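You operate a simulated robot arm through the tools that you are given. There is no shell and no other tool. Be economical: measure what you need, move in short steps, check, and stop when the job is done.

You run a simulated two-armed robot. Do the job below in one go: nothing can be reset, and whatever is moved stays where it is left.

JOB
Pick up the can marked stock with green band with one hand, pass it to the other hand and put it on the near end of the belt. Set down upright: can marked stock with green band.

The check looks at the end state, three seconds after you hand in, the way a careful person would. Anything else that was tipped, shoved, dropped, spilled or broken makes it a failure.

ROBOT AND FRAMES
Two 7-joint arms with two-finger parallel grippers on one trunk, on a base that drives. Base frame: it is fixed to the floor where the robot stands at the start and does not move with it; the origin is under the middle of the robot, x ahead of it, y to its left, z up. Lengths are in m, angles in degrees, forces in N, time in s.
The left shoulder is at the start at [-0.017, 0.202, 1.198], the right one opposite. With the tool pointing down near the work surface each hand reaches from about 0.14 to 0.66 m from the robot's upright axis, wherever it stands, measured 20 degrees to its own side. Places, roughly: near end of the belt (13x17 cm) [1.14, 4.1, 0.96]. Payload 3.8 kg a hand.
Tool frame (each hand has its own): the origin (TCP) lies between the finger pads and is the grasp point; the fingertips stand 0.03 m ahead of it; z points along the fingers, y is the line along which they close. The gripper opens to 0.11 m. The fingers are 0.02 m wide and 0.01 m thick; the gripper's body (0.048 by 0.112 m) begins 0.055 m behind the TCP.
Orientation is told as [roll, pitch, yaw] about the base's x, y, z axes, in that order, counted from this pose: with the fingers straight down and closing along the base's y, the tool's x points along the base's -x, its y along +y and its z along -z.

CONTROLS
- The arms move only by the tool apply_moves. It takes "left_steps", "right_steps" or both (then of equal length, played together; a hand with none holds still); each is a list of rows, each a list of 3 entries, a list of its own where there are three numbers: the closure, from 0 (fully open) to 1 (shut), then the shift along the tool's x, y, z in mm, then the turn, a rotation vector about the tool's x, y, z in degrees. In form: [[hand, [tx, ty, tz], [ax, ay, az]], ...]. A call has 1 to 12 rows; each row is the pose to reach, as a shift and turn from the pose commanded when the call began, along the tool's axes at that moment. A row lasts 0.2 s, in which the tool goes at most 0.05 m and 8.6 degrees; a call with a longer step from one row to the next is refused whole, and so is a gripper value outside its range. A pose out of reach is approached as far as the arm can. The call stops where the force on the tool passes 40 N (or 10 N more than at its start, if that is more) or the arm is blocked; 0.2 s more then pass. The fingers move at their own pace (about 0.072 m/s each) and stop on an object; they squeeze with about 24 N. The grip force told is the motor's: it shows also when the fingers shut on nothing. Time passes only in rows, and 0.2 s behind the last, so rows that repeat a pose let the fingers close. The reply holds the time, the measured pose of the TCP, the force on the tool along the base axes, the opening and the grip force, in the units named above and with some noise, with the torque about the TCP (base axes, N m) and any sound that the robot's microphone picked up, and new pictures: "pictures" is both (left out), scene, wrist or none (wrist: the cameras of the hands that moved).
- Cameras (640 x 400 px; columns grow to the right, rows downward): "scene" is now at [0.0759, 0.0602, 1.3537]; the picture's right is [0.09, -0.99, 0.03], its down [-0.51, -0.08, -0.86] and it looks along [0.86, 0.07, -0.51] (base axes); focal length 280 px, centre (320, 200). "left" rides on the left gripper at [0.072, -0.017, -0.103] in its tool frame; the picture's right is [0.23, 0.97, 0.00], its down [-0.76, 0.18, -0.62] and it looks along [-0.61, 0.14, 0.78] (tool axes); focal length 222 px, centre (320, 200). "right" rides on the right gripper at [0.073, 0.017, -0.103] in its tool frame; the picture's right is [-0.23, 0.97, 0.00], its down [-0.76, -0.18, -0.62] and it looks along [-0.61, -0.14, 0.78] (tool axes); focal length 222 px, centre (320, 200). There is no depth. A picture from a camera that has moved, and an enlarged one, comes with that camera's place and axes in the base frame and with its lens. The place of the scene camera against the robot may be out by one fixed shift of up to 0.025 m in any direction.
- raise_lower(by): slides the trunk up (or, below 0, down) by that many m; the arms and the scene camera ride with it, the base frame stays. It gives what a move gives, with no picture.
- steer(legs): drives the robot by 1 to 6 legs, each [ahead, turn to the left] in m and degrees, along the robot's own axes; the way and the turn of a leg run together, so that a leg with both is an arc; at most 1.5 m and 180 degrees a leg. The arms and the cameras ride along, it lands a little off, and it stops where it bumps. It gives what a move gives, and a new picture of the scene camera.
- head_to(pan, tilt): turns the head with the scene camera to pan (to the left, within 80 degrees either way) and tilt (down, from -29 to 69), counted from straight ahead of the robot. It gives what a move gives, and a new picture of the scene camera.
- enlarge(camera, box): a new picture of the part [left, top, right, bottom] of that camera's present view, enlarged. The clock stands still meanwhile.
- hand_in(): hands the job in; it is judged then, once.

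Go step by step. Nothing tells you exact positions but the pictures and the camera data: compare them with the known pose of the tool, close in by small moves and look again before you grip or let go. The budget is 120 turns and 260 pictures, counting those below and the enlarged ones. Unless the task says otherwise, let go and move clear before handing in, and close with one line.

The tools are called after ">>>" as a command line: name --argument value ..., lists and objects as JSON in quotes. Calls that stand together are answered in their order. apply_moves: Moves the arms, as the interface text tells. Its arguments: {"type":"object","properties":{"left_steps":{"type":"array"},"right_steps":{"type":"array"},"pictures":{"type":"string","enum":["both","scene","wrist","none"]}},"required":[]} The other tools are called the same way: raise_lower (by) slides the trunk up or down; steer (legs) drives the base; head_to (pan, tilt) turns the head that bears the scene camera; enlarge (camera, box) takes an enlarged picture of a part of a camera's view; hand_in () hands the job in.

At the start:

```text
t: 0.0
left_tcp_pos: [0.4822, 0.2533, 1.1819]
left_tcp_rot: [-1.6, -2.1, -0.1]
left_contact_force: [0.7, 0.6, 0.8]
left_moment: [0.01, 0.02, -0.03]
left_grip_width: 0.1102
left_gripper_force: 0.0
right_tcp_pos: [0.2888, -0.1312, 1.0561]
right_tcp_rot: [-1.7, -2.1, -0.1]
right_contact_force: [0.8, 0.0, 0.5]
right_moment: [0.03, 0.01, 0.0]
right_grip_width: 0.11
right_gripper_force: 0.1
trunk travel left (down, up): [-0.3, 0.27]
robot x, y, heading: [-0.003, -0.0014, -0.2]
head pan, tilt: [5.7, 32.7]
```

scene: 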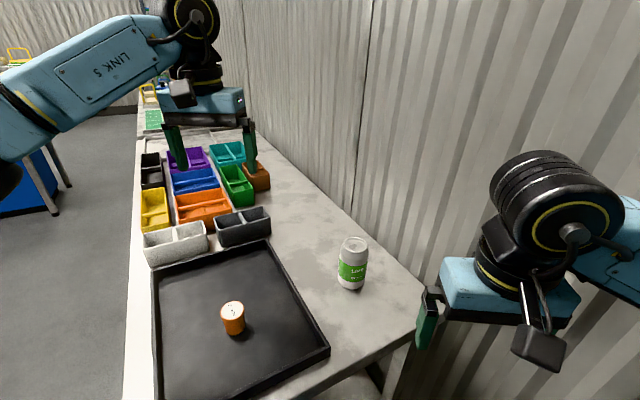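
right: 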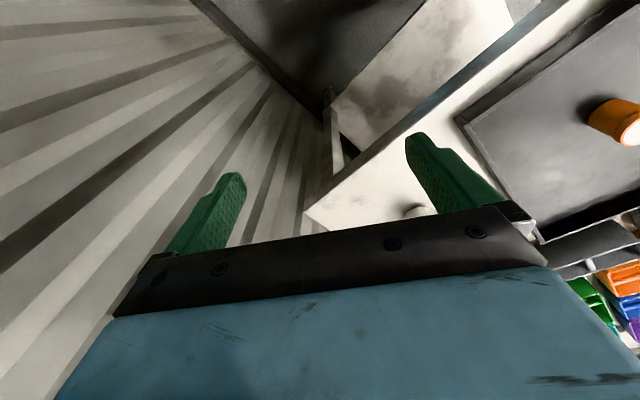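
left: 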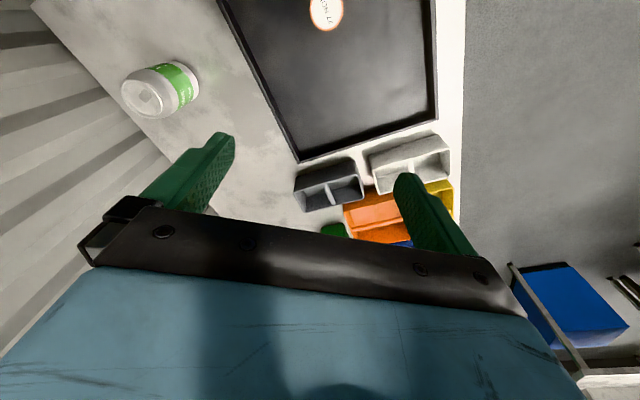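

I see a white can with a green band on the bench, to the right of the tray, and an orange can in the tray. I'll enlarge the label and look around for other cans.

>>> enlarge --camera "scene" --box '[300, 220, 400, 300]'

>>> enlarge --camera "scene" --box '[120, 60, 280, 200]'

>>> head_to --pan 60 --tilt 15

```text
5.00 times, centred on (350, 260) of scene
camera zoom: at [0.0759, 0.0602, 1.3537], right [0.09, -0.99, 0.03], down [-0.51, -0.08, -0.86], along [0.86, 0.07, -0.51], focal length 1400 px, centre (170, -100)
```

zoom: 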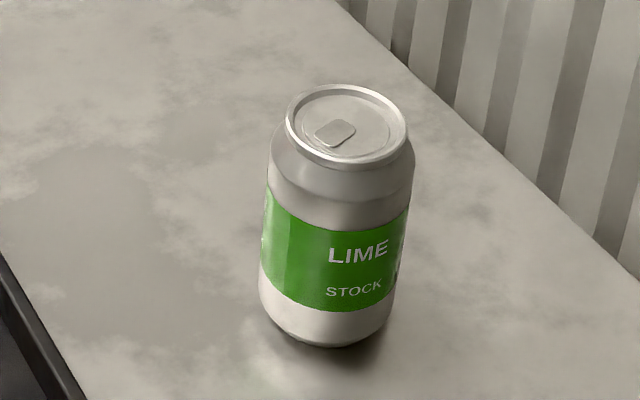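

```text
2.86 times, centred on (200, 130) of scene
camera zoom: at [0.0759, 0.0602, 1.3537], right [0.09, -0.99, 0.03], down [-0.51, -0.08, -0.86], along [0.86, 0.07, -0.51], focal length 800 px, centre (663, 400)
```

zoom: 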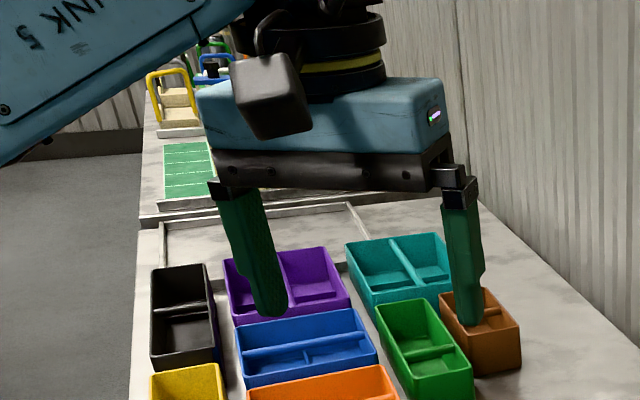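

```text
t: 1.2
left_tcp_pos: [0.4843, 0.2533, 1.1801]
left_tcp_rot: [-1.7, -1.8, 0.0]
left_contact_force: [-0.9, -0.1, 0.0]
left_moment: [0.0, -0.03, -0.03]
left_grip_width: 0.11
left_gripper_force: 0.1
right_tcp_pos: [0.2895, -0.1317, 1.0565]
right_tcp_rot: [-1.7, -2.1, -0.2]
right_contact_force: [0.0, -0.4, 0.1]
right_moment: [0.01, -0.04, -0.04]
right_grip_width: 0.1098
right_gripper_force: 0.0
trunk travel left (down, up): [-0.3, 0.27]
robot x, y, heading: [-0.0048, 0.0051, -0.6]
head pan, tilt: [60.0, 15.0]
camera scene: at [0.0359, 0.1342, 1.3783], right [0.86, -0.51, 0.04], down [-0.1, -0.25, -0.96], along [0.5, 0.83, -0.27], focal length 280 px, centre (320, 200)
```

scene: 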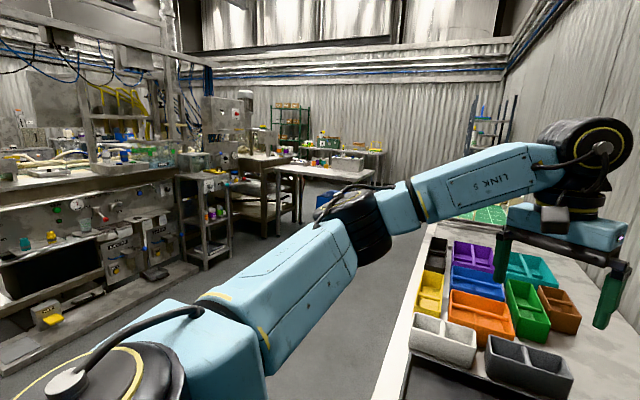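

The target is confirmed: LIME STOCK with a green band, at about (0.55, 0.01), with the bench top at z≈0.85. Next I look at the belt area.

>>> enlarge --camera "scene" --box '[160, 80, 320, 180]'

>>> enlarge --camera "scene" --box '[260, 90, 420, 190]'

>>> enlarge --camera "left" --box '[40, 0, 360, 200]'

```text
4.00 times, centred on (240, 130) of scene
camera zoom: at [0.0359, 0.1342, 1.3783], right [0.86, -0.51, 0.04], down [-0.1, -0.25, -0.96], along [0.5, 0.83, -0.27], focal length 1120 px, centre (640, 480)
```

zoom: 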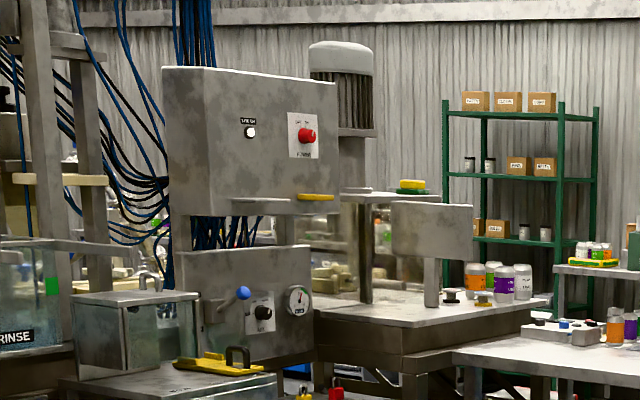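

```text
4.00 times, centred on (340, 140) of scene
camera zoom: at [0.0359, 0.1342, 1.3783], right [0.86, -0.51, 0.04], down [-0.1, -0.25, -0.96], along [0.5, 0.83, -0.27], focal length 1120 px, centre (240, 440)
```

zoom: 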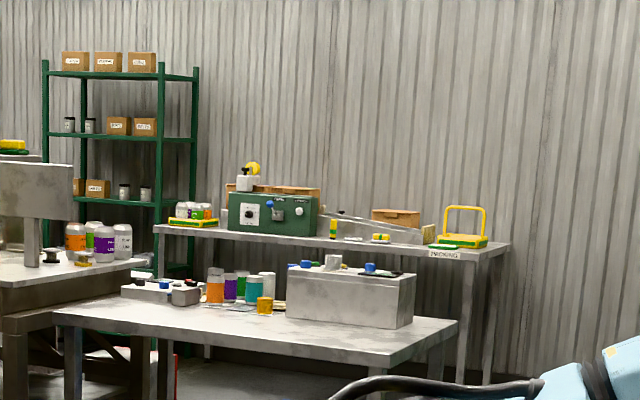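

```text
2.00 times, centred on (200, 100) of left
camera zoom: at [0.4094, 0.2406, 1.2815], right [-0.23, 0.97, -0.04], down [0.74, 0.2, 0.64], along [0.63, 0.12, -0.77], focal length 444 px, centre (560, 400)
```

zoom: 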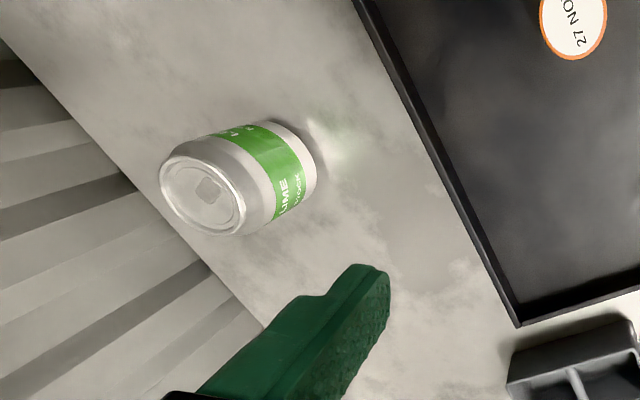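

The can stands at about (0.552, 0.011), spanning z≈0.855 to 0.97. I'll pick it with the right hand tilted 45° forward, gripping low, so the left hand can later take it from above. First comes the pre-approach, with the head turned back.

>>> head_to --pan 0 --tilt 40

>>> apply_moves --right_steps '[[0, [-15, 20, 0], [0, -6, 0]], [0, [-30, 40, 0], [0, -12, 0]], [0, [-50, 60, 5], [0, -18, 0]], [0, [-70, 85, 10], [0, -24, 0]], [0, [-95, 110, 20], [0, -30, 0]], [0, [-120, 130, 35], [0, -36, 0]], [0, [-145, 142, 50], [0, -43, 0]], [0, [-165, 142, 66], [0, -43, 0]]]' --pictures "both"

```text
t: 2.5
left_tcp_pos: [0.4848, 0.2534, 1.18]
left_tcp_rot: [-1.7, -1.8, -0.1]
left_contact_force: [0.3, -0.8, 1.0]
left_moment: [0.01, 0.0, 0.02]
left_grip_width: 0.1101
left_gripper_force: 0.1
right_tcp_pos: [0.2892, -0.1306, 1.0542]
right_tcp_rot: [-1.7, -1.8, -0.1]
right_contact_force: [0.1, -0.3, -0.2]
right_moment: [0.03, -0.02, -0.01]
right_grip_width: 0.1099
right_gripper_force: 0.1
trunk travel left (down, up): [-0.3, 0.27]
robot x, y, heading: [-0.0014, 0.0003, -0.7]
head pan, tilt: [0.0, 40.0]
camera scene: at [0.0751, 0.0521, 1.3423], right [-0.01, -1.0, 0.03], down [-0.62, -0.02, -0.79], along [0.79, -0.02, -0.62], focal length 280 px, centre (320, 200)
```

scene: 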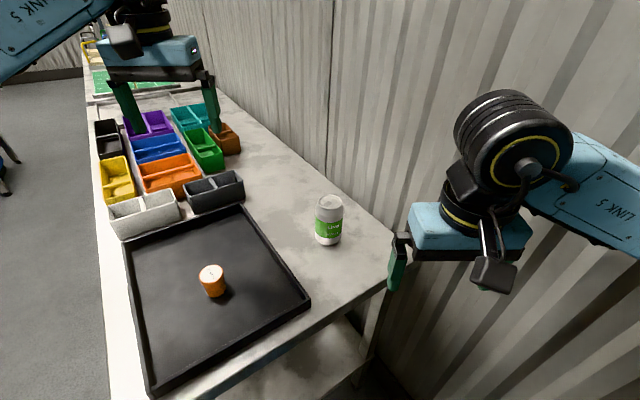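

```text
t: 4.3
left_tcp_pos: [0.5195, 0.2219, 1.1703]
left_tcp_rot: [0.0, 0.0, -0.1]
left_contact_force: [-0.4, -0.3, -0.1]
left_moment: [-0.02, 0.0, 0.02]
left_grip_width: 0.1101
left_gripper_force: 0.0
right_tcp_pos: [0.4863, -0.0173, 0.9748]
right_tcp_rot: [-0.2, -43.3, 0.0]
right_contact_force: [0.7, 0.4, 0.7]
right_moment: [0.0, 0.01, 0.01]
right_grip_width: 0.1097
right_gripper_force: 0.0
trunk travel left (down, up): [-0.3, 0.27]
robot x, y, heading: [0.0004, 0.0025, -0.2]
head pan, tilt: [0.0, 40.0]
camera scene: at [0.1148, 0.0155, 1.3399], right [0.0, -1.0, 0.0], down [-0.64, 0.0, -0.77], along [0.77, 0.0, -0.64], focal length 280 px, centre (320, 200)
camera right: at [0.3616, -0.0007, 1.0002], right [0.17, 0.97, 0.15], down [0.13, -0.18, 0.98], along [0.98, -0.14, -0.15], focal length 222 px, centre (320, 200)
```

scene: 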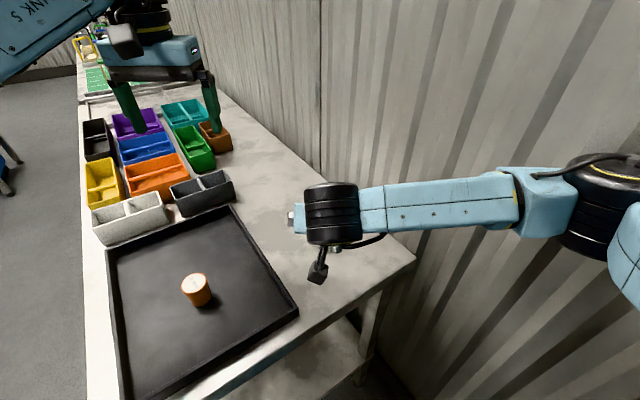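
right: 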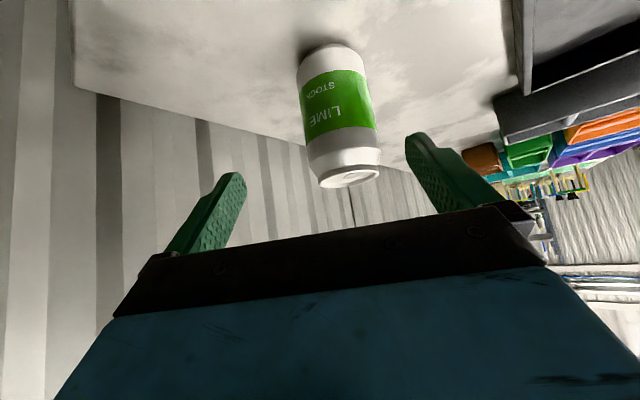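

The robot has rocked level, and this view puts the can at x≈0.552, y≈0.004, with its base at z≈0.835. I'll align sideways, go part of the way in, and look.

>>> apply_moves --right_steps '[[0, [10, 12, 0], [0, 0, 0]], [0, [17, 20, 10], [0, 0, 0]], [0, [17, 20, 35], [0, 0, 0]], [0, [17, 20, 55], [0, 0, 0]]]' --pictures "both"

```text
t: 5.3
left_tcp_pos: [0.5192, 0.2223, 1.1708]
left_tcp_rot: [0.0, 0.0, 0.1]
left_contact_force: [0.2, -0.3, -0.2]
left_moment: [-0.02, 0.02, 0.0]
left_grip_width: 0.11
left_gripper_force: 0.2
right_tcp_pos: [0.5107, 0.0028, 0.9238]
right_tcp_rot: [-0.1, -43.2, 0.0]
right_contact_force: [0.1, 0.3, -0.7]
right_moment: [0.0, 0.02, 0.02]
right_grip_width: 0.1101
right_gripper_force: 0.0
trunk travel left (down, up): [-0.3, 0.27]
robot x, y, heading: [0.0006, 0.0017, -0.5]
head pan, tilt: [0.0, 40.0]
camera scene: at [0.115, 0.0156, 1.3399], right [0.0, -1.0, 0.0], down [-0.64, 0.0, -0.77], along [0.77, 0.0, -0.64], focal length 280 px, centre (320, 200)
camera right: at [0.3866, 0.0186, 0.949], right [0.17, 0.97, 0.15], down [0.13, -0.18, 0.98], along [0.98, -0.14, -0.16], focal length 222 px, centre (320, 200)
```

scene: 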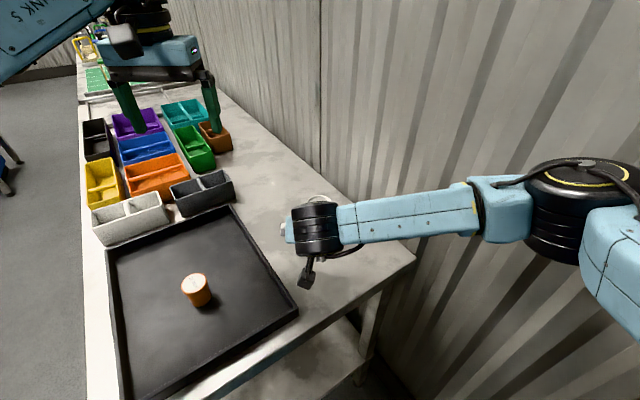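
right: 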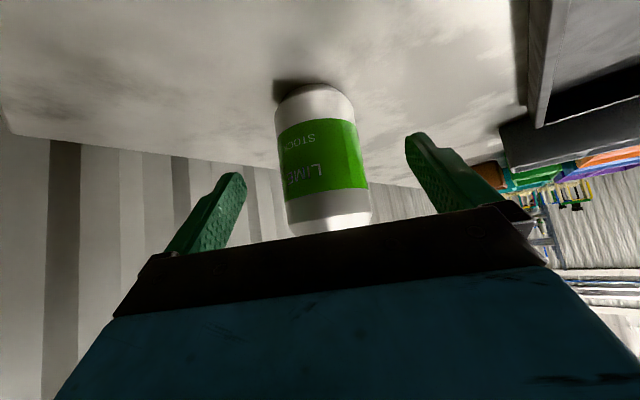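

The can is centred between the fingers, so I'll move in 60 mm along the tool and close.

>>> apply_moves --right_steps '[[0, [0, 0, 20], [0, 0, 0]], [0, [0, 0, 40], [0, 0, 0]], [0, [0, 0, 60], [0, 0, 0]]]' --pictures "both"

```text
t: 6.1
left_tcp_pos: [0.5166, 0.2229, 1.1722]
left_tcp_rot: [0.0, -0.1, 0.0]
left_contact_force: [0.2, 0.1, 0.6]
left_moment: [0.0, -0.01, -0.01]
left_grip_width: 0.1103
left_gripper_force: 0.1
right_tcp_pos: [0.5508, 0.0037, 0.8844]
right_tcp_rot: [0.1, -43.7, -0.2]
right_contact_force: [-4.1, 0.1, 21.0]
right_moment: [-0.08, -0.08, 0.01]
right_grip_width: 0.1099
right_gripper_force: 0.0
trunk travel left (down, up): [-0.3, 0.27]
robot x, y, heading: [-0.0006, -0.0004, -0.4]
head pan, tilt: [0.0, 40.0]
camera scene: at [0.1117, 0.0156, 1.3405], right [0.0, -1.0, 0.0], down [-0.64, 0.0, -0.77], along [0.77, 0.0, -0.64], focal length 280 px, centre (320, 200)
camera right: at [0.4268, 0.0193, 0.9095], right [0.17, 0.97, 0.16], down [0.12, -0.18, 0.98], along [0.98, -0.14, -0.15], focal length 222 px, centre (320, 200)
```

scene: 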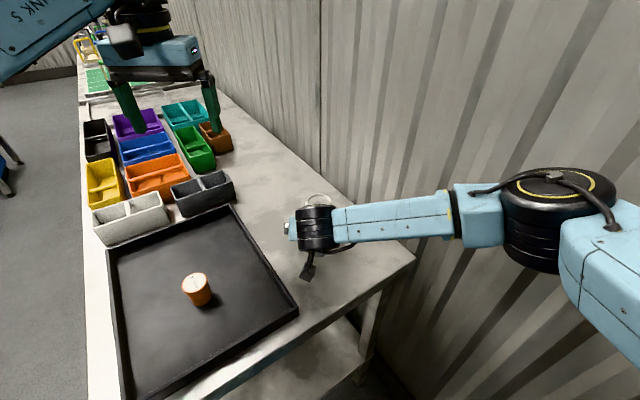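
right: 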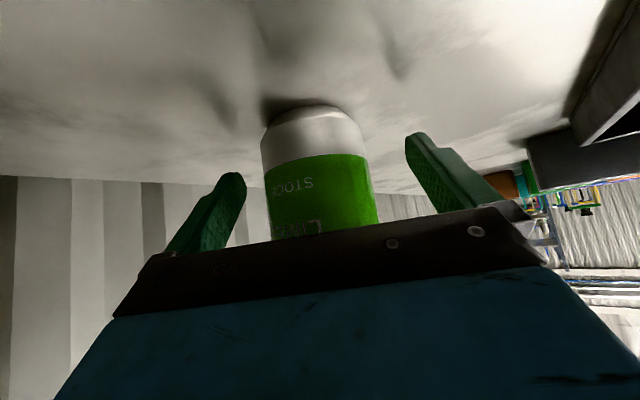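

There is a 21 N upward force, so something is touching, probably the fingertips on the bench. I'll lift 7 mm straight up and look closely.

>>> apply_moves --right_steps '[[0, [-3, 0, -3], [0, 0, 0]], [0, [-5, 0, -5], [0, 0, 0]]]' --pictures "none"

>>> enlarge --camera "right" --box '[140, 40, 540, 290]'

>>> enlarge --camera "left" --box '[0, 0, 320, 200]'

>>> enlarge --camera "scene" --box '[270, 180, 370, 280]'

```text
t: 6.7
left_tcp_pos: [0.52, 0.2214, 1.1704]
left_tcp_rot: [0.0, 0.1, 0.0]
left_contact_force: [0.5, -0.6, -0.1]
left_moment: [0.0, -0.02, -0.01]
left_grip_width: 0.11
left_gripper_force: 0.0
right_tcp_pos: [0.5517, 0.0007, 0.886]
right_tcp_rot: [-0.2, -43.0, 0.0]
right_contact_force: [-1.6, 1.5, 2.0]
right_moment: [-0.06, -0.05, -0.01]
right_grip_width: 0.11
right_gripper_force: 0.1
trunk travel left (down, up): [-0.3, 0.27]
robot x, y, heading: [0.0002, 0.0017, -0.3]
head pan, tilt: [0.0, 40.0]
```

```text
1.60 times, centred on (340, 165) of right
camera zoom: at [0.427, 0.0175, 0.9114], right [0.17, 0.97, 0.15], down [0.13, -0.18, 0.98], along [0.98, -0.15, -0.16], focal length 355 px, centre (288, 256)
```

zoom: 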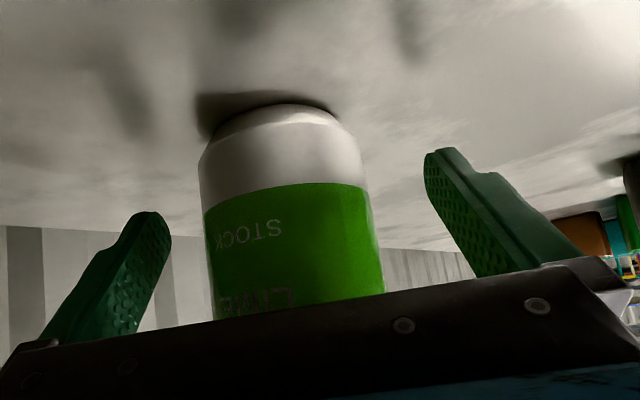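

```text
2.00 times, centred on (160, 100) of left
camera zoom: at [0.4472, 0.2066, 1.2739], right [-0.23, 0.97, 0.0], down [0.76, 0.18, 0.62], along [0.61, 0.14, -0.78], focal length 444 px, centre (640, 400)
```

zoom: 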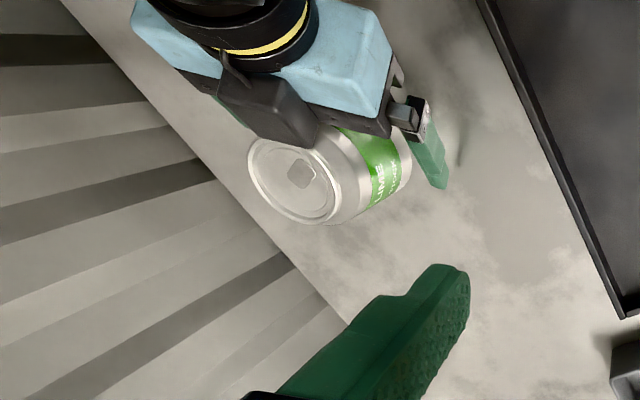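

```text
4.00 times, centred on (320, 230) of scene
camera zoom: at [0.1147, 0.0154, 1.3398], right [0.0, -1.0, 0.0], down [-0.64, 0.0, -0.77], along [0.77, 0.0, -0.64], focal length 1120 px, centre (320, 80)
```

zoom: 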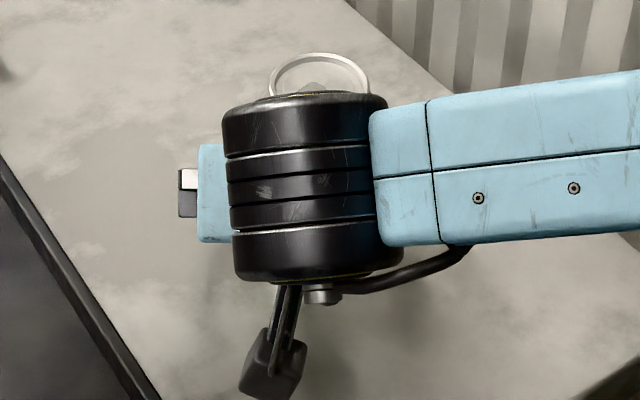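

The contact was a small box on top of the gripper meeting the can's lid, and the can is still upright. I'll retract and flatten the tool to about 65° from vertical, so the box stays behind the can.

>>> apply_moves --right_steps '[[0, [0, 1, -25], [0, 0, 0]], [0, [0, 2, -50], [0, 0, 0]], [0, [5, 2, -74], [0, 0, 0]], [0, [15, 2, -74], [0, -7.5, 0]], [0, [26, 2, -74], [0, -15, 0]], [0, [36, 2, -74], [0, -22, 0]], [0, [36, 2, -74], [0, -22, 0]]]' --pictures "both"

>>> enlarge --camera "left" --box '[0, 0, 320, 200]'

```text
t: 8.3
left_tcp_pos: [0.5193, 0.2211, 1.1712]
left_tcp_rot: [0.0, 0.0, 0.0]
left_contact_force: [0.5, -0.2, 0.1]
left_moment: [0.0, -0.01, 0.0]
left_grip_width: 0.1099
left_gripper_force: 0.0
right_tcp_pos: [0.4754, 0.0031, 0.9164]
right_tcp_rot: [0.0, -65.3, 0.1]
right_contact_force: [0.4, -0.2, 0.0]
right_moment: [0.0, -0.02, 0.02]
right_grip_width: 0.11
right_gripper_force: 0.0
trunk travel left (down, up): [-0.3, 0.27]
robot x, y, heading: [0.0004, 0.0005, -0.2]
head pan, tilt: [0.0, 40.0]
camera scene: at [0.115, 0.0148, 1.3399], right [0.0, -1.0, 0.0], down [-0.64, 0.0, -0.77], along [0.77, 0.0, -0.64], focal length 280 px, centre (320, 200)
camera right: at [0.35, 0.0199, 0.8942], right [0.1, 0.97, 0.21], down [-0.25, -0.18, 0.95], along [0.96, -0.14, 0.22], focal length 222 px, centre (320, 200)
```

scene: 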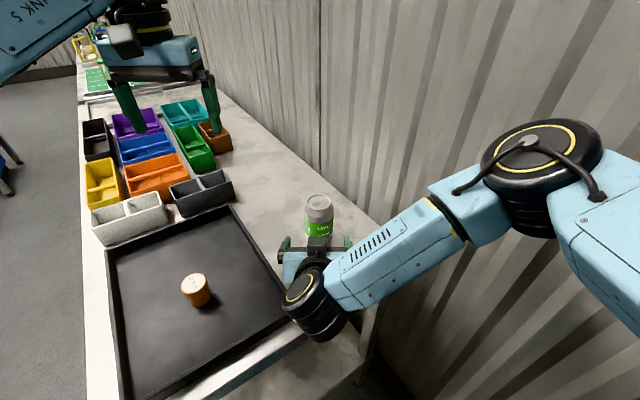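
right: 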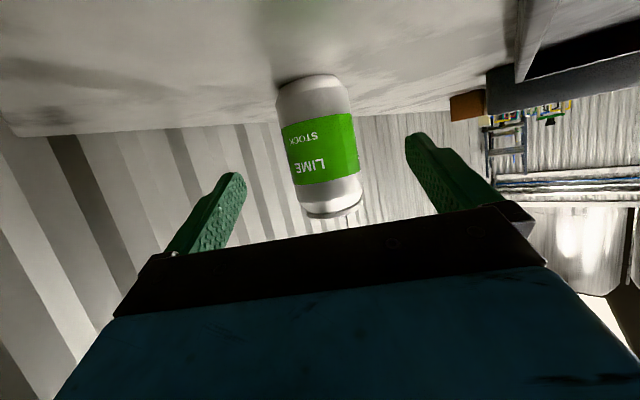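

```text
2.00 times, centred on (160, 100) of left
camera zoom: at [0.4474, 0.2059, 1.274], right [-0.23, 0.97, 0.0], down [0.76, 0.18, 0.62], along [0.61, 0.14, -0.78], focal length 444 px, centre (640, 400)
```

zoom: 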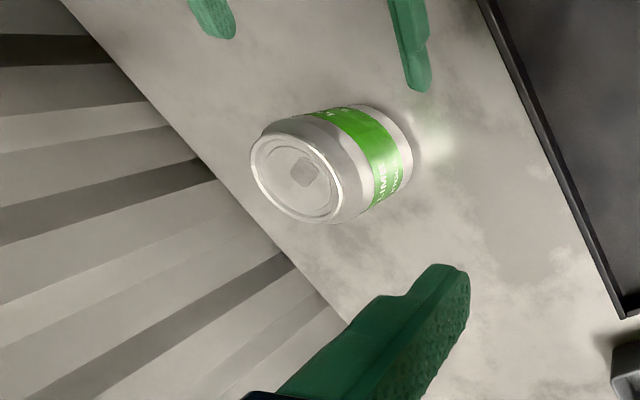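

The can's axis is confirmed at about (0.567, 0.000), with base z≈0.838 and lid z≈0.95. I'll approach 80 mm along the tool.

>>> apply_moves --right_steps '[[0, [0, -3, 20], [0, 0, 0]], [0, [0, -3, 40], [0, 0, 0]], [0, [0, -3, 60], [0, 0, 0]], [0, [0, -3, 80], [0, 0, 0]]]' --pictures "wrist"

>>> enlarge --camera "left" --box '[0, 0, 320, 200]'

```text
t: 9.3
left_tcp_pos: [0.5183, 0.2215, 1.1723]
left_tcp_rot: [0.0, 0.1, 0.1]
left_contact_force: [-0.4, 0.6, -0.6]
left_moment: [-0.01, -0.05, 0.03]
left_grip_width: 0.1102
left_gripper_force: 0.2
right_tcp_pos: [0.5481, 0.0014, 0.8834]
right_tcp_rot: [0.1, -65.3, 0.0]
right_contact_force: [-0.1, 0.1, 4.2]
right_moment: [0.01, 0.52, 0.03]
right_grip_width: 0.1103
right_gripper_force: 0.0
trunk travel left (down, up): [-0.3, 0.27]
robot x, y, heading: [-0.0028, 0.001, -0.5]
head pan, tilt: [0.0, 40.0]
camera right: at [0.4226, 0.0181, 0.8607], right [0.1, 0.97, 0.21], down [-0.25, -0.18, 0.95], along [0.96, -0.14, 0.22], focal length 222 px, centre (320, 200)
```

right: 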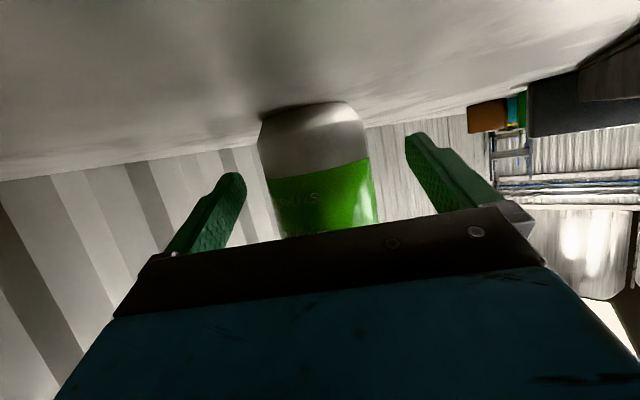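

```text
2.00 times, centred on (160, 100) of left
camera zoom: at [0.4468, 0.2065, 1.2742], right [-0.23, 0.97, 0.0], down [0.76, 0.18, 0.62], along [0.61, 0.14, -0.78], focal length 444 px, centre (640, 400)
```

zoom: 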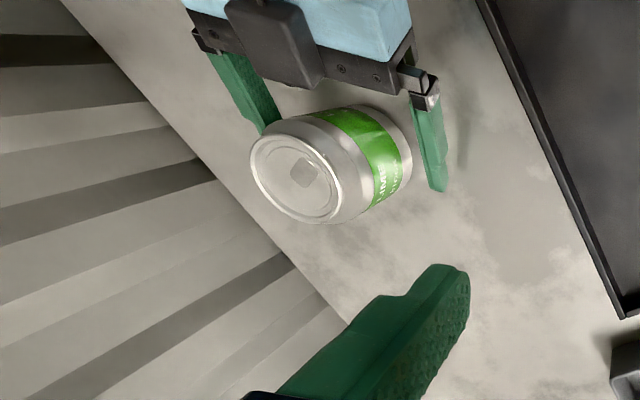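

The gripper's camera is barely touching the bench (a light 4 N). I'll raise 6 mm and close.

>>> apply_moves --right_steps '[[0, [-6, -1, 0], [0, 0, 0]], [0.3, [-6, -1, 0], [0, 0, 0]], [0.6, [-6, -1, 0], [0, 0, 0]], [1, [-6, -1, 0], [0, 0, 0]], [1, [-6, -1, 0], [0, 0, 0]], [1, [-6, -1, 0], [0, 0, 0]]]' --pictures "wrist"

>>> enlarge --camera "left" --box '[0, 0, 320, 200]'

```text
t: 10.7
left_tcp_pos: [0.5187, 0.2224, 1.1711]
left_tcp_rot: [0.0, 0.0, 0.1]
left_contact_force: [-0.5, -0.3, 0.5]
left_moment: [0.01, -0.01, -0.04]
left_grip_width: 0.1099
left_gripper_force: 0.0
right_tcp_pos: [0.5506, 0.0005, 0.8897]
right_tcp_rot: [-0.2, -65.1, 0.0]
right_contact_force: [0.4, 0.2, -0.8]
right_moment: [0.05, -0.02, -0.03]
right_grip_width: 0.0651
right_gripper_force: 23.9
trunk travel left (down, up): [-0.3, 0.27]
robot x, y, heading: [-0.0015, 0.0034, -0.2]
head pan, tilt: [0.0, 40.0]
camera right: at [0.4251, 0.017, 0.8657], right [0.1, 0.97, 0.2], down [-0.25, -0.18, 0.95], along [0.96, -0.14, 0.22], focal length 222 px, centre (320, 200)
```

right: 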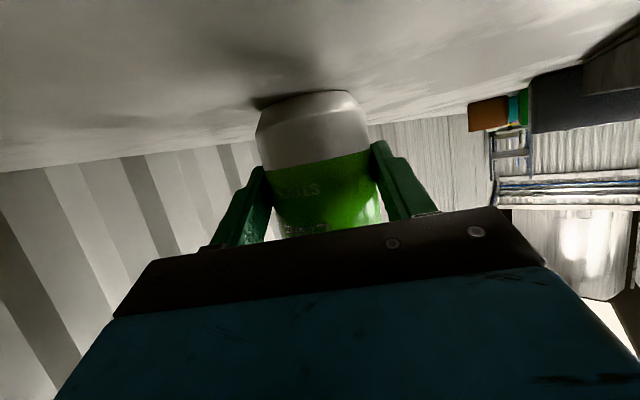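

```text
2.00 times, centred on (160, 100) of left
camera zoom: at [0.4474, 0.2066, 1.2739], right [-0.23, 0.97, 0.0], down [0.76, 0.18, 0.62], along [0.61, 0.14, -0.78], focal length 444 px, centre (640, 400)
```

zoom: 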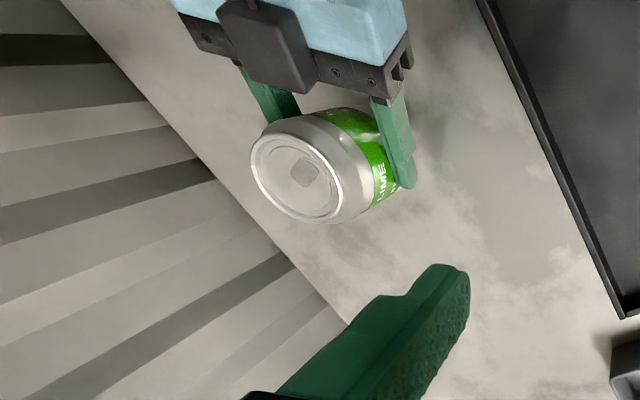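

The can is gripped (0.065 m wide, 24 N). I'll lift it 100 mm and bring it slightly back and toward the middle.

>>> apply_moves --right_steps '[[1, [-18, 0, -8], [0, 0, 0]], [1, [-36, 0, -17], [0, 0, 0]], [1, [-55, 0, -25], [0, 0, 0]], [1, [-73, 0, -34], [0, 0, 0]], [1, [-91, 0, -42], [0, 0, 0]], [1, [-84, 20, -57], [0, 0, 0]], [1, [-77, 40, -72], [0, 0, 0]], [1, [-70, 60, -87], [0, 0, 0]], [1, [-70, 60, -87], [0, 0, 0]]]' --pictures "both"

>>> enlarge --camera "left" --box '[0, 0, 400, 250]'

```text
t: 12.7
left_tcp_pos: [0.5185, 0.2221, 1.1711]
left_tcp_rot: [-0.1, 0.0, -0.1]
left_contact_force: [-0.4, -0.9, 0.1]
left_moment: [0.04, -0.02, 0.02]
left_grip_width: 0.1101
left_gripper_force: 0.1
right_tcp_pos: [0.5004, 0.0613, 0.9878]
right_tcp_rot: [-0.2, -65.1, 0.0]
right_contact_force: [-0.6, -0.1, -2.9]
right_moment: [-0.03, 0.04, -0.04]
right_grip_width: 0.065
right_gripper_force: 23.7
trunk travel left (down, up): [-0.3, 0.27]
robot x, y, heading: [-0.0025, -0.0007, -0.3]
head pan, tilt: [0.0, 40.0]
camera scene: at [0.1153, 0.015, 1.3399], right [0.0, -1.0, 0.0], down [-0.64, 0.0, -0.77], along [0.77, 0.0, -0.64], focal length 280 px, centre (320, 200)
camera right: at [0.3759, 0.0763, 0.9657], right [0.1, 0.97, 0.2], down [-0.25, -0.18, 0.95], along [0.96, -0.14, 0.22], focal length 222 px, centre (320, 200)
```

scene: 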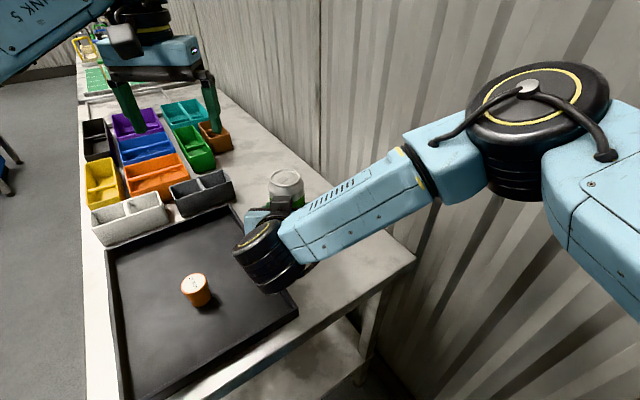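
right: 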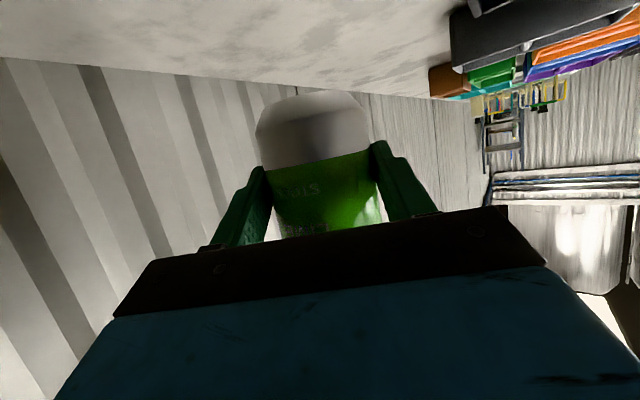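

```text
1.60 times, centred on (200, 125) of left
camera zoom: at [0.4478, 0.2062, 1.2738], right [-0.23, 0.97, 0.0], down [0.76, 0.18, 0.62], along [0.61, 0.14, -0.78], focal length 355 px, centre (512, 320)
```

zoom: 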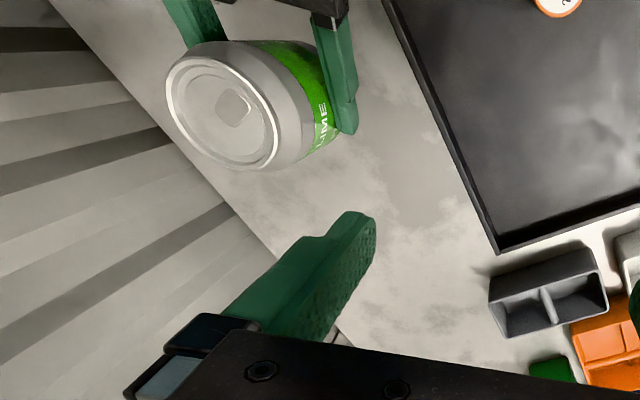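

The can is held upright with its axis near (0.516, 0.060) and its lid at z≈1.048. Next I bring the left hand above it at the present height.

>>> apply_moves --left_steps '[[0, [1, -40, 0], [0, 0, 0]], [0, [2, -80, 0], [0, 0, 0]], [0, [2, -120, 0], [0, 0, 0]], [0, [2, -162, 0], [0, 0, 0]], [0, [2, -162, 30], [0, 0, 0]]]' --pictures "both"

```text
t: 13.9
left_tcp_pos: [0.5181, 0.0622, 1.1412]
left_tcp_rot: [0.0, 0.0, 0.1]
left_contact_force: [-0.4, -0.5, -0.8]
left_moment: [-0.02, 0.02, 0.02]
left_grip_width: 0.1103
left_gripper_force: 0.1
right_tcp_pos: [0.501, 0.0625, 0.9877]
right_tcp_rot: [-0.2, -65.1, 0.2]
right_contact_force: [-0.3, 0.1, -4.6]
right_moment: [-0.01, 0.04, -0.02]
right_grip_width: 0.0649
right_gripper_force: 23.6
trunk travel left (down, up): [-0.3, 0.27]
robot x, y, heading: [-0.0037, 0.0001, -0.3]
head pan, tilt: [0.0, 40.0]
camera scene: at [0.1156, 0.0166, 1.3398], right [0.0, -1.0, 0.0], down [-0.64, 0.0, -0.77], along [0.77, 0.0, -0.64], focal length 280 px, centre (320, 200)
camera left: at [0.4464, 0.0462, 1.2448], right [-0.23, 0.97, 0.0], down [0.76, 0.18, 0.62], along [0.61, 0.14, -0.78], focal length 222 px, centre (320, 200)
```

scene: 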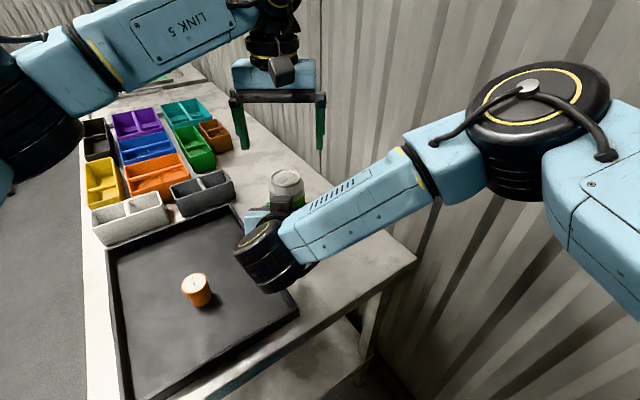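
left: 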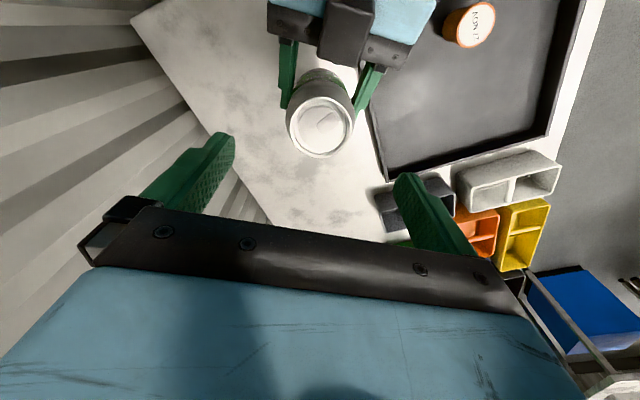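

The can is aligned under the left hand. I'm descending.

>>> apply_moves --left_steps '[[0, [1, 0, 25], [0, 0, 0]], [0, [1, 0, 50], [0, 0, 0]], [0, [1, 0, 70], [0, 0, 0]], [0, [1, 0, 90], [0, 0, 0]]]' --pictures "both"

```text
t: 14.9
left_tcp_pos: [0.5179, 0.0606, 1.0522]
left_tcp_rot: [0.0, 0.0, 0.1]
left_contact_force: [0.1, -0.3, 0.8]
left_moment: [0.02, 0.03, -0.02]
left_grip_width: 0.1099
left_gripper_force: 0.0
right_tcp_pos: [0.5013, 0.0611, 0.9879]
right_tcp_rot: [-0.2, -65.1, 0.1]
right_contact_force: [-0.3, 0.8, -3.7]
right_moment: [-0.02, 0.09, -0.01]
right_grip_width: 0.0649
right_gripper_force: 24.6
trunk travel left (down, up): [-0.3, 0.27]
robot x, y, heading: [0.0006, 0.0028, -0.3]
head pan, tilt: [0.0, 40.0]
camera scene: at [0.1152, 0.0155, 1.3399], right [0.0, -1.0, 0.0], down [-0.64, 0.0, -0.77], along [0.77, 0.0, -0.64], focal length 280 px, centre (320, 200)
camera left: at [0.4447, 0.045, 1.1542], right [-0.23, 0.97, 0.0], down [0.76, 0.18, 0.62], along [0.61, 0.14, -0.78], focal length 222 px, centre (320, 200)
```

scene: 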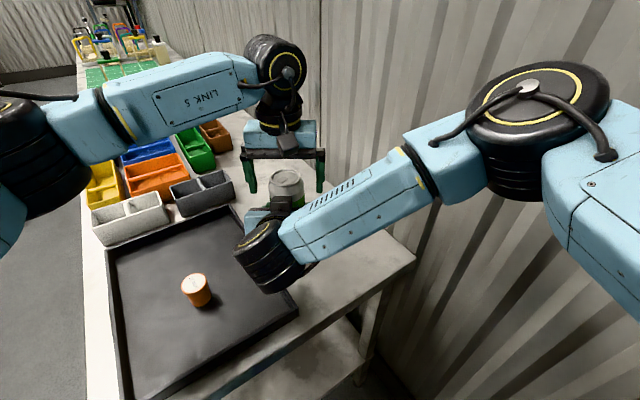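
left: 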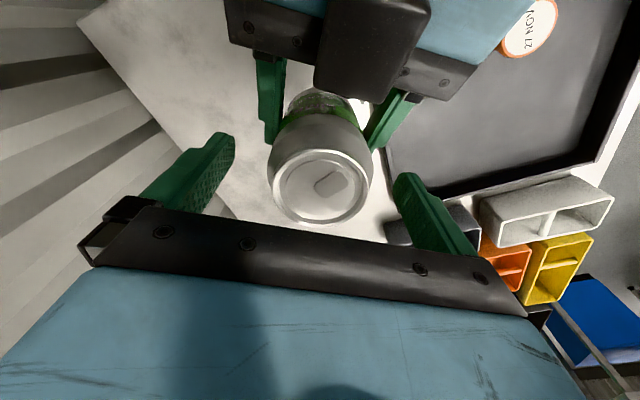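

Everything is still aligned, so I descend the last 25 mm and close the left hand.

>>> apply_moves --left_steps '[[0, [0, 2, 12], [0, 0, 0]], [0, [0, 2, 25], [0, 0, 0]], [0, [0, 2, 25], [0, 0, 0]], [0.4, [0, 2, 25], [0, 0, 0]], [0.8, [0, 2, 25], [0, 0, 0]], [1, [0, 2, 25], [0, 0, 0]], [1, [0, 2, 25], [0, 0, 0]]]' --pictures "both"

```text
t: 16.5
left_tcp_pos: [0.5165, 0.0615, 1.0257]
left_tcp_rot: [-0.1, 0.1, 0.0]
left_contact_force: [9.0, -4.8, -6.7]
left_moment: [-0.19, -0.35, -0.4]
left_grip_width: 0.0724
left_gripper_force: 24.1
right_tcp_pos: [0.4999, 0.0622, 0.9902]
right_tcp_rot: [0.0, -65.1, 0.1]
right_contact_force: [-8.6, 4.2, 3.8]
right_moment: [0.08, -0.06, 0.44]
right_grip_width: 0.0647
right_gripper_force: 23.8
trunk travel left (down, up): [-0.3, 0.27]
robot x, y, heading: [0.0003, 0.0027, -0.3]
head pan, tilt: [0.0, 40.0]
camera scene: at [0.1151, 0.0155, 1.3399], right [0.0, -1.0, 0.0], down [-0.64, 0.0, -0.77], along [0.77, 0.0, -0.64], focal length 280 px, centre (320, 200)
camera left: at [0.4448, 0.0467, 1.1287], right [-0.23, 0.97, 0.0], down [0.76, 0.18, 0.62], along [0.61, 0.14, -0.78], focal length 222 px, centre (320, 200)
```

scene: 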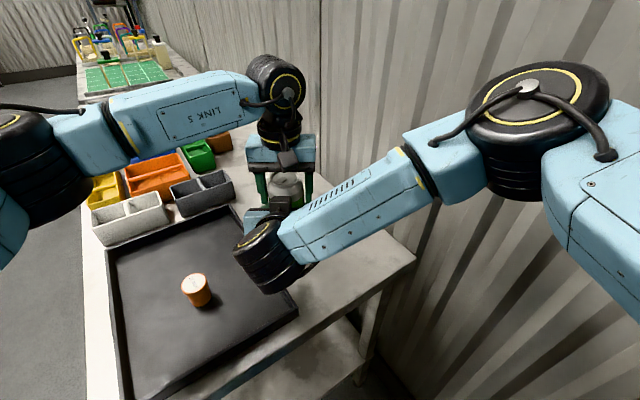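
left: 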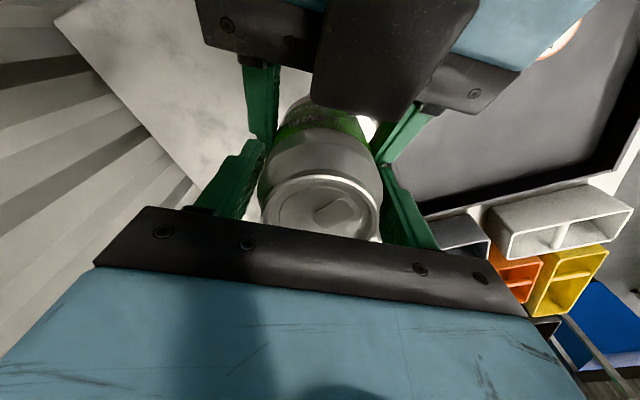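

The left fingers seem to be catching the right fingertips, since the width reads 0.072 m instead of 0.065. I'll open, go up 10 mm and forward 5 mm, and close again.

>>> apply_moves --left_steps '[[0.5, [0, 0, 0], [0, 0, 0]], [0, [0, 0, 0], [0, 0, 0]], [0.2, [-5, 0, -10], [0, 0, 0]], [0.2, [-5, 0, -10], [0, 0, 0]], [0.6, [-5, 0, -10], [0, 0, 0]], [1, [-5, 0, -10], [0, 0, 0]], [1, [-5, 0, -10], [0, 0, 0]], [1, [-5, 0, -10], [0, 0, 0]]]' --pictures "wrist"

>>> enlarge --camera "left" --box '[200, 60, 460, 260]'

```text
t: 18.3
left_tcp_pos: [0.5208, 0.0614, 1.0361]
left_tcp_rot: [-0.1, 0.2, 0.0]
left_contact_force: [-3.6, -12.0, -0.1]
left_moment: [-0.13, 0.36, 0.07]
left_grip_width: 0.0653
left_gripper_force: 24.0
right_tcp_pos: [0.5014, 0.061, 0.9894]
right_tcp_rot: [-0.1, -65.3, 0.1]
right_contact_force: [3.6, 12.2, -3.8]
right_moment: [-0.42, -0.11, 0.15]
right_grip_width: 0.0653
right_gripper_force: 24.4
trunk travel left (down, up): [-0.3, 0.27]
robot x, y, heading: [-0.0008, 0.0028, -0.3]
head pan, tilt: [0.0, 40.0]
camera left: at [0.4492, 0.0464, 1.1395], right [-0.23, 0.97, 0.0], down [0.76, 0.18, 0.62], along [0.61, 0.14, -0.78], focal length 222 px, centre (320, 200)
```

left: 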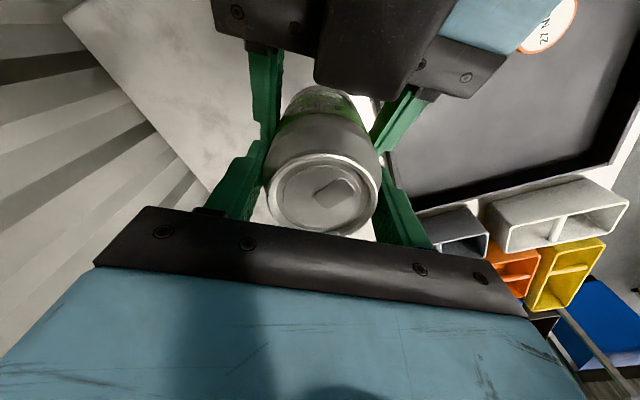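

```text
2.00 times, centred on (330, 160) of left
camera zoom: at [0.4492, 0.0464, 1.1395], right [-0.23, 0.97, 0.0], down [0.76, 0.18, 0.62], along [0.61, 0.14, -0.78], focal length 444 px, centre (300, 280)
```

zoom: 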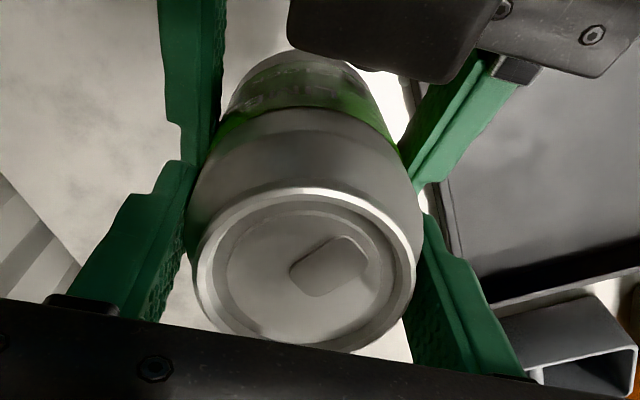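

Both hands now grip the can itself (0.065 m each). I'll open the right hand and withdraw it straight back.

>>> apply_moves --right_steps '[[0.6, [0, 0, 0], [0, 0, 0]], [0.3, [0, 0, 0], [0, 0, 0]], [0, [0, 0, 0], [0, 0, 0]], [0, [0, 0, 0], [0, 0, 0]], [0, [10, 0, -22], [0, 0, 0]], [0, [21, 0, -45], [0, 0, 0]], [0, [32, 0, -68], [0, 0, 0]], [0, [42, 0, -91], [0, 0, 0]]]' --pictures "both"

>>> enlarge --camera "left" --box '[160, 0, 480, 240]'

```text
t: 20.1
left_tcp_pos: [0.5211, 0.0606, 1.0358]
left_tcp_rot: [0.0, 0.1, 0.0]
left_contact_force: [0.2, 0.0, -0.3]
left_moment: [-0.02, -0.01, -0.01]
left_grip_width: 0.0653
left_gripper_force: 24.1
right_tcp_pos: [0.4012, 0.0618, 0.9894]
right_tcp_rot: [-0.2, -65.2, 0.0]
right_contact_force: [0.3, 0.1, 0.5]
right_moment: [-0.03, -0.01, -0.01]
right_grip_width: 0.11
right_gripper_force: 0.1
trunk travel left (down, up): [-0.3, 0.27]
robot x, y, heading: [-0.0003, 0.0008, -0.4]
head pan, tilt: [0.0, 40.0]
camera scene: at [0.1148, 0.0157, 1.3399], right [0.0, -1.0, 0.0], down [-0.64, 0.0, -0.77], along [0.77, 0.0, -0.64], focal length 280 px, centre (320, 200)
camera right: at [0.2763, 0.0774, 0.966], right [0.1, 0.97, 0.2], down [-0.25, -0.18, 0.95], along [0.96, -0.14, 0.22], focal length 222 px, centre (320, 200)
```

scene: 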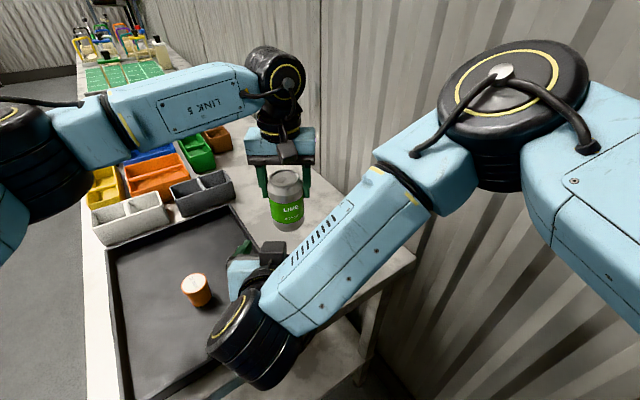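
right: 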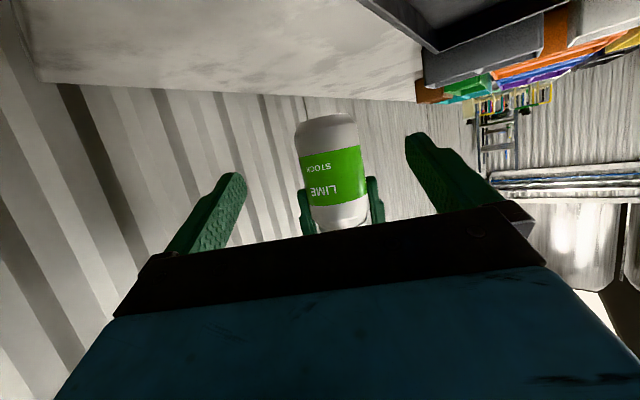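

```text
1.67 times, centred on (320, 120) of left
camera zoom: at [0.4494, 0.0473, 1.1394], right [-0.23, 0.97, 0.0], down [0.76, 0.18, 0.62], along [0.61, 0.14, -0.78], focal length 370 px, centre (320, 333)
```

zoom: 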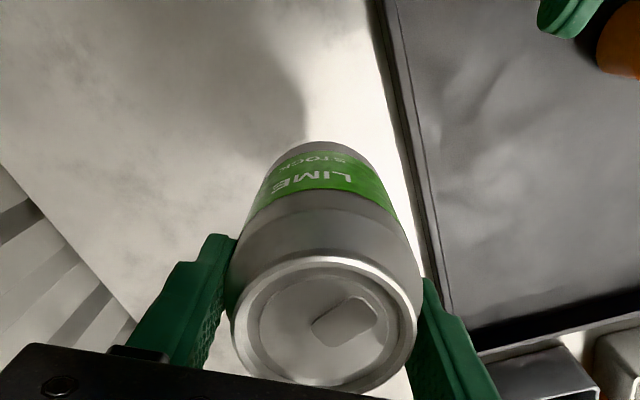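

The left hand alone holds the can upright now. I'll tuck both arms in before driving.

>>> apply_moves --left_steps '[[1, [0, 0, -20], [0, 0, 0]], [1, [0, 15, -40], [0, 0, 0]], [1, [0, 30, -60], [0, 0, 0]], [1, [10, 50, -80], [0, 0, 0]], [1, [30, 75, -80], [0, 0, 0]], [1, [55, 100, -80], [0, 0, 0]], [1, [80, 125, -80], [0, 0, 0]], [1, [110, 145, -80], [0, 0, 0]]]' --right_steps '[[0, [0, -25, 0], [0, 0, 0]], [0, [0, -50, 0], [0, 0, 0]], [0, [0, -75, 0], [0, 0, 0]], [0, [-5, -100, -25], [0, 0, 0]], [0, [-10, -125, -50], [0, 0, 0]], [0, [-15, -150, -70], [0, 0, 0]], [0, [-20, -175, -90], [0, 0, 0]], [0, [-21, -200, -98], [0, 0, 0]]]' --pictures "none"

>>> head_to --pan 75 --tilt 10

```text
t: 21.9
left_tcp_pos: [0.4102, 0.2067, 1.1158]
left_tcp_rot: [0.0, 0.0, 0.0]
left_contact_force: [-0.3, -0.7, -3.8]
left_moment: [0.01, -0.02, 0.02]
left_grip_width: 0.0654
left_gripper_force: 24.0
right_tcp_pos: [0.3672, -0.0941, 1.0232]
right_tcp_rot: [-0.2, -65.3, 0.1]
right_contact_force: [-0.1, -1.2, 0.4]
right_moment: [-0.02, 0.01, -0.04]
right_grip_width: 0.1099
right_gripper_force: 0.0
right hand out of reach, approached as far as the arm can: row 6, 7, 8
trunk travel left (down, up): [-0.3, 0.27]
robot x, y, heading: [-0.0, -0.0028, -0.2]
head pan, tilt: [0.0, 40.0]
```

```text
t: 23.4
left_tcp_pos: [0.4129, 0.2059, 1.1157]
left_tcp_rot: [0.0, 0.0, -0.1]
left_contact_force: [0.4, -0.1, -2.5]
left_moment: [0.02, -0.02, -0.03]
left_grip_width: 0.0652
left_gripper_force: 23.8
right_tcp_pos: [0.3681, -0.0946, 1.0223]
right_tcp_rot: [-0.2, -65.1, 0.1]
right_contact_force: [-1.2, -0.1, 0.0]
right_moment: [-0.01, -0.02, -0.01]
right_grip_width: 0.1099
right_gripper_force: 0.1
trunk travel left (down, up): [-0.3, 0.27]
robot x, y, heading: [-0.0046, 0.0021, -0.4]
head pan, tilt: [75.0, 10.0]
camera scene: at [0.0546, 0.1057, 1.3876], right [0.96, -0.26, 0.0], down [-0.05, -0.17, -0.98], along [0.26, 0.95, -0.17], focal length 280 px, centre (320, 200)
```

scene: 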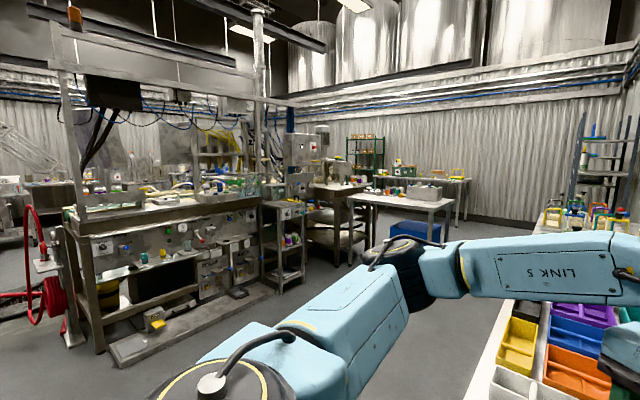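

The belt should appear near pixel (320, 180). I'll zoom in there.

>>> enlarge --camera "scene" --box '[260, 120, 420, 220]'

```text
4.00 times, centred on (340, 170) of scene
camera zoom: at [0.0546, 0.1057, 1.3876], right [0.96, -0.26, 0.0], down [-0.05, -0.17, -0.98], along [0.26, 0.95, -0.17], focal length 1120 px, centre (240, 320)
```

zoom: 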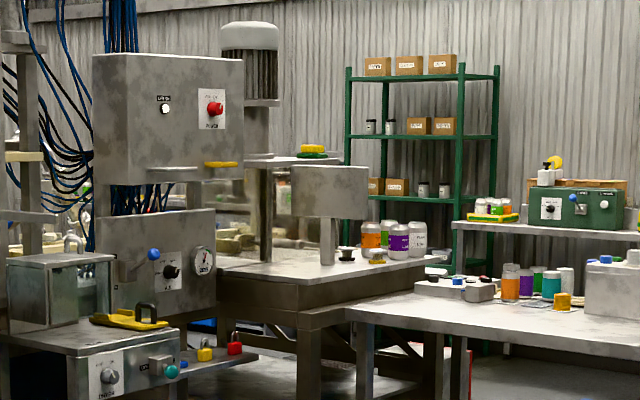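

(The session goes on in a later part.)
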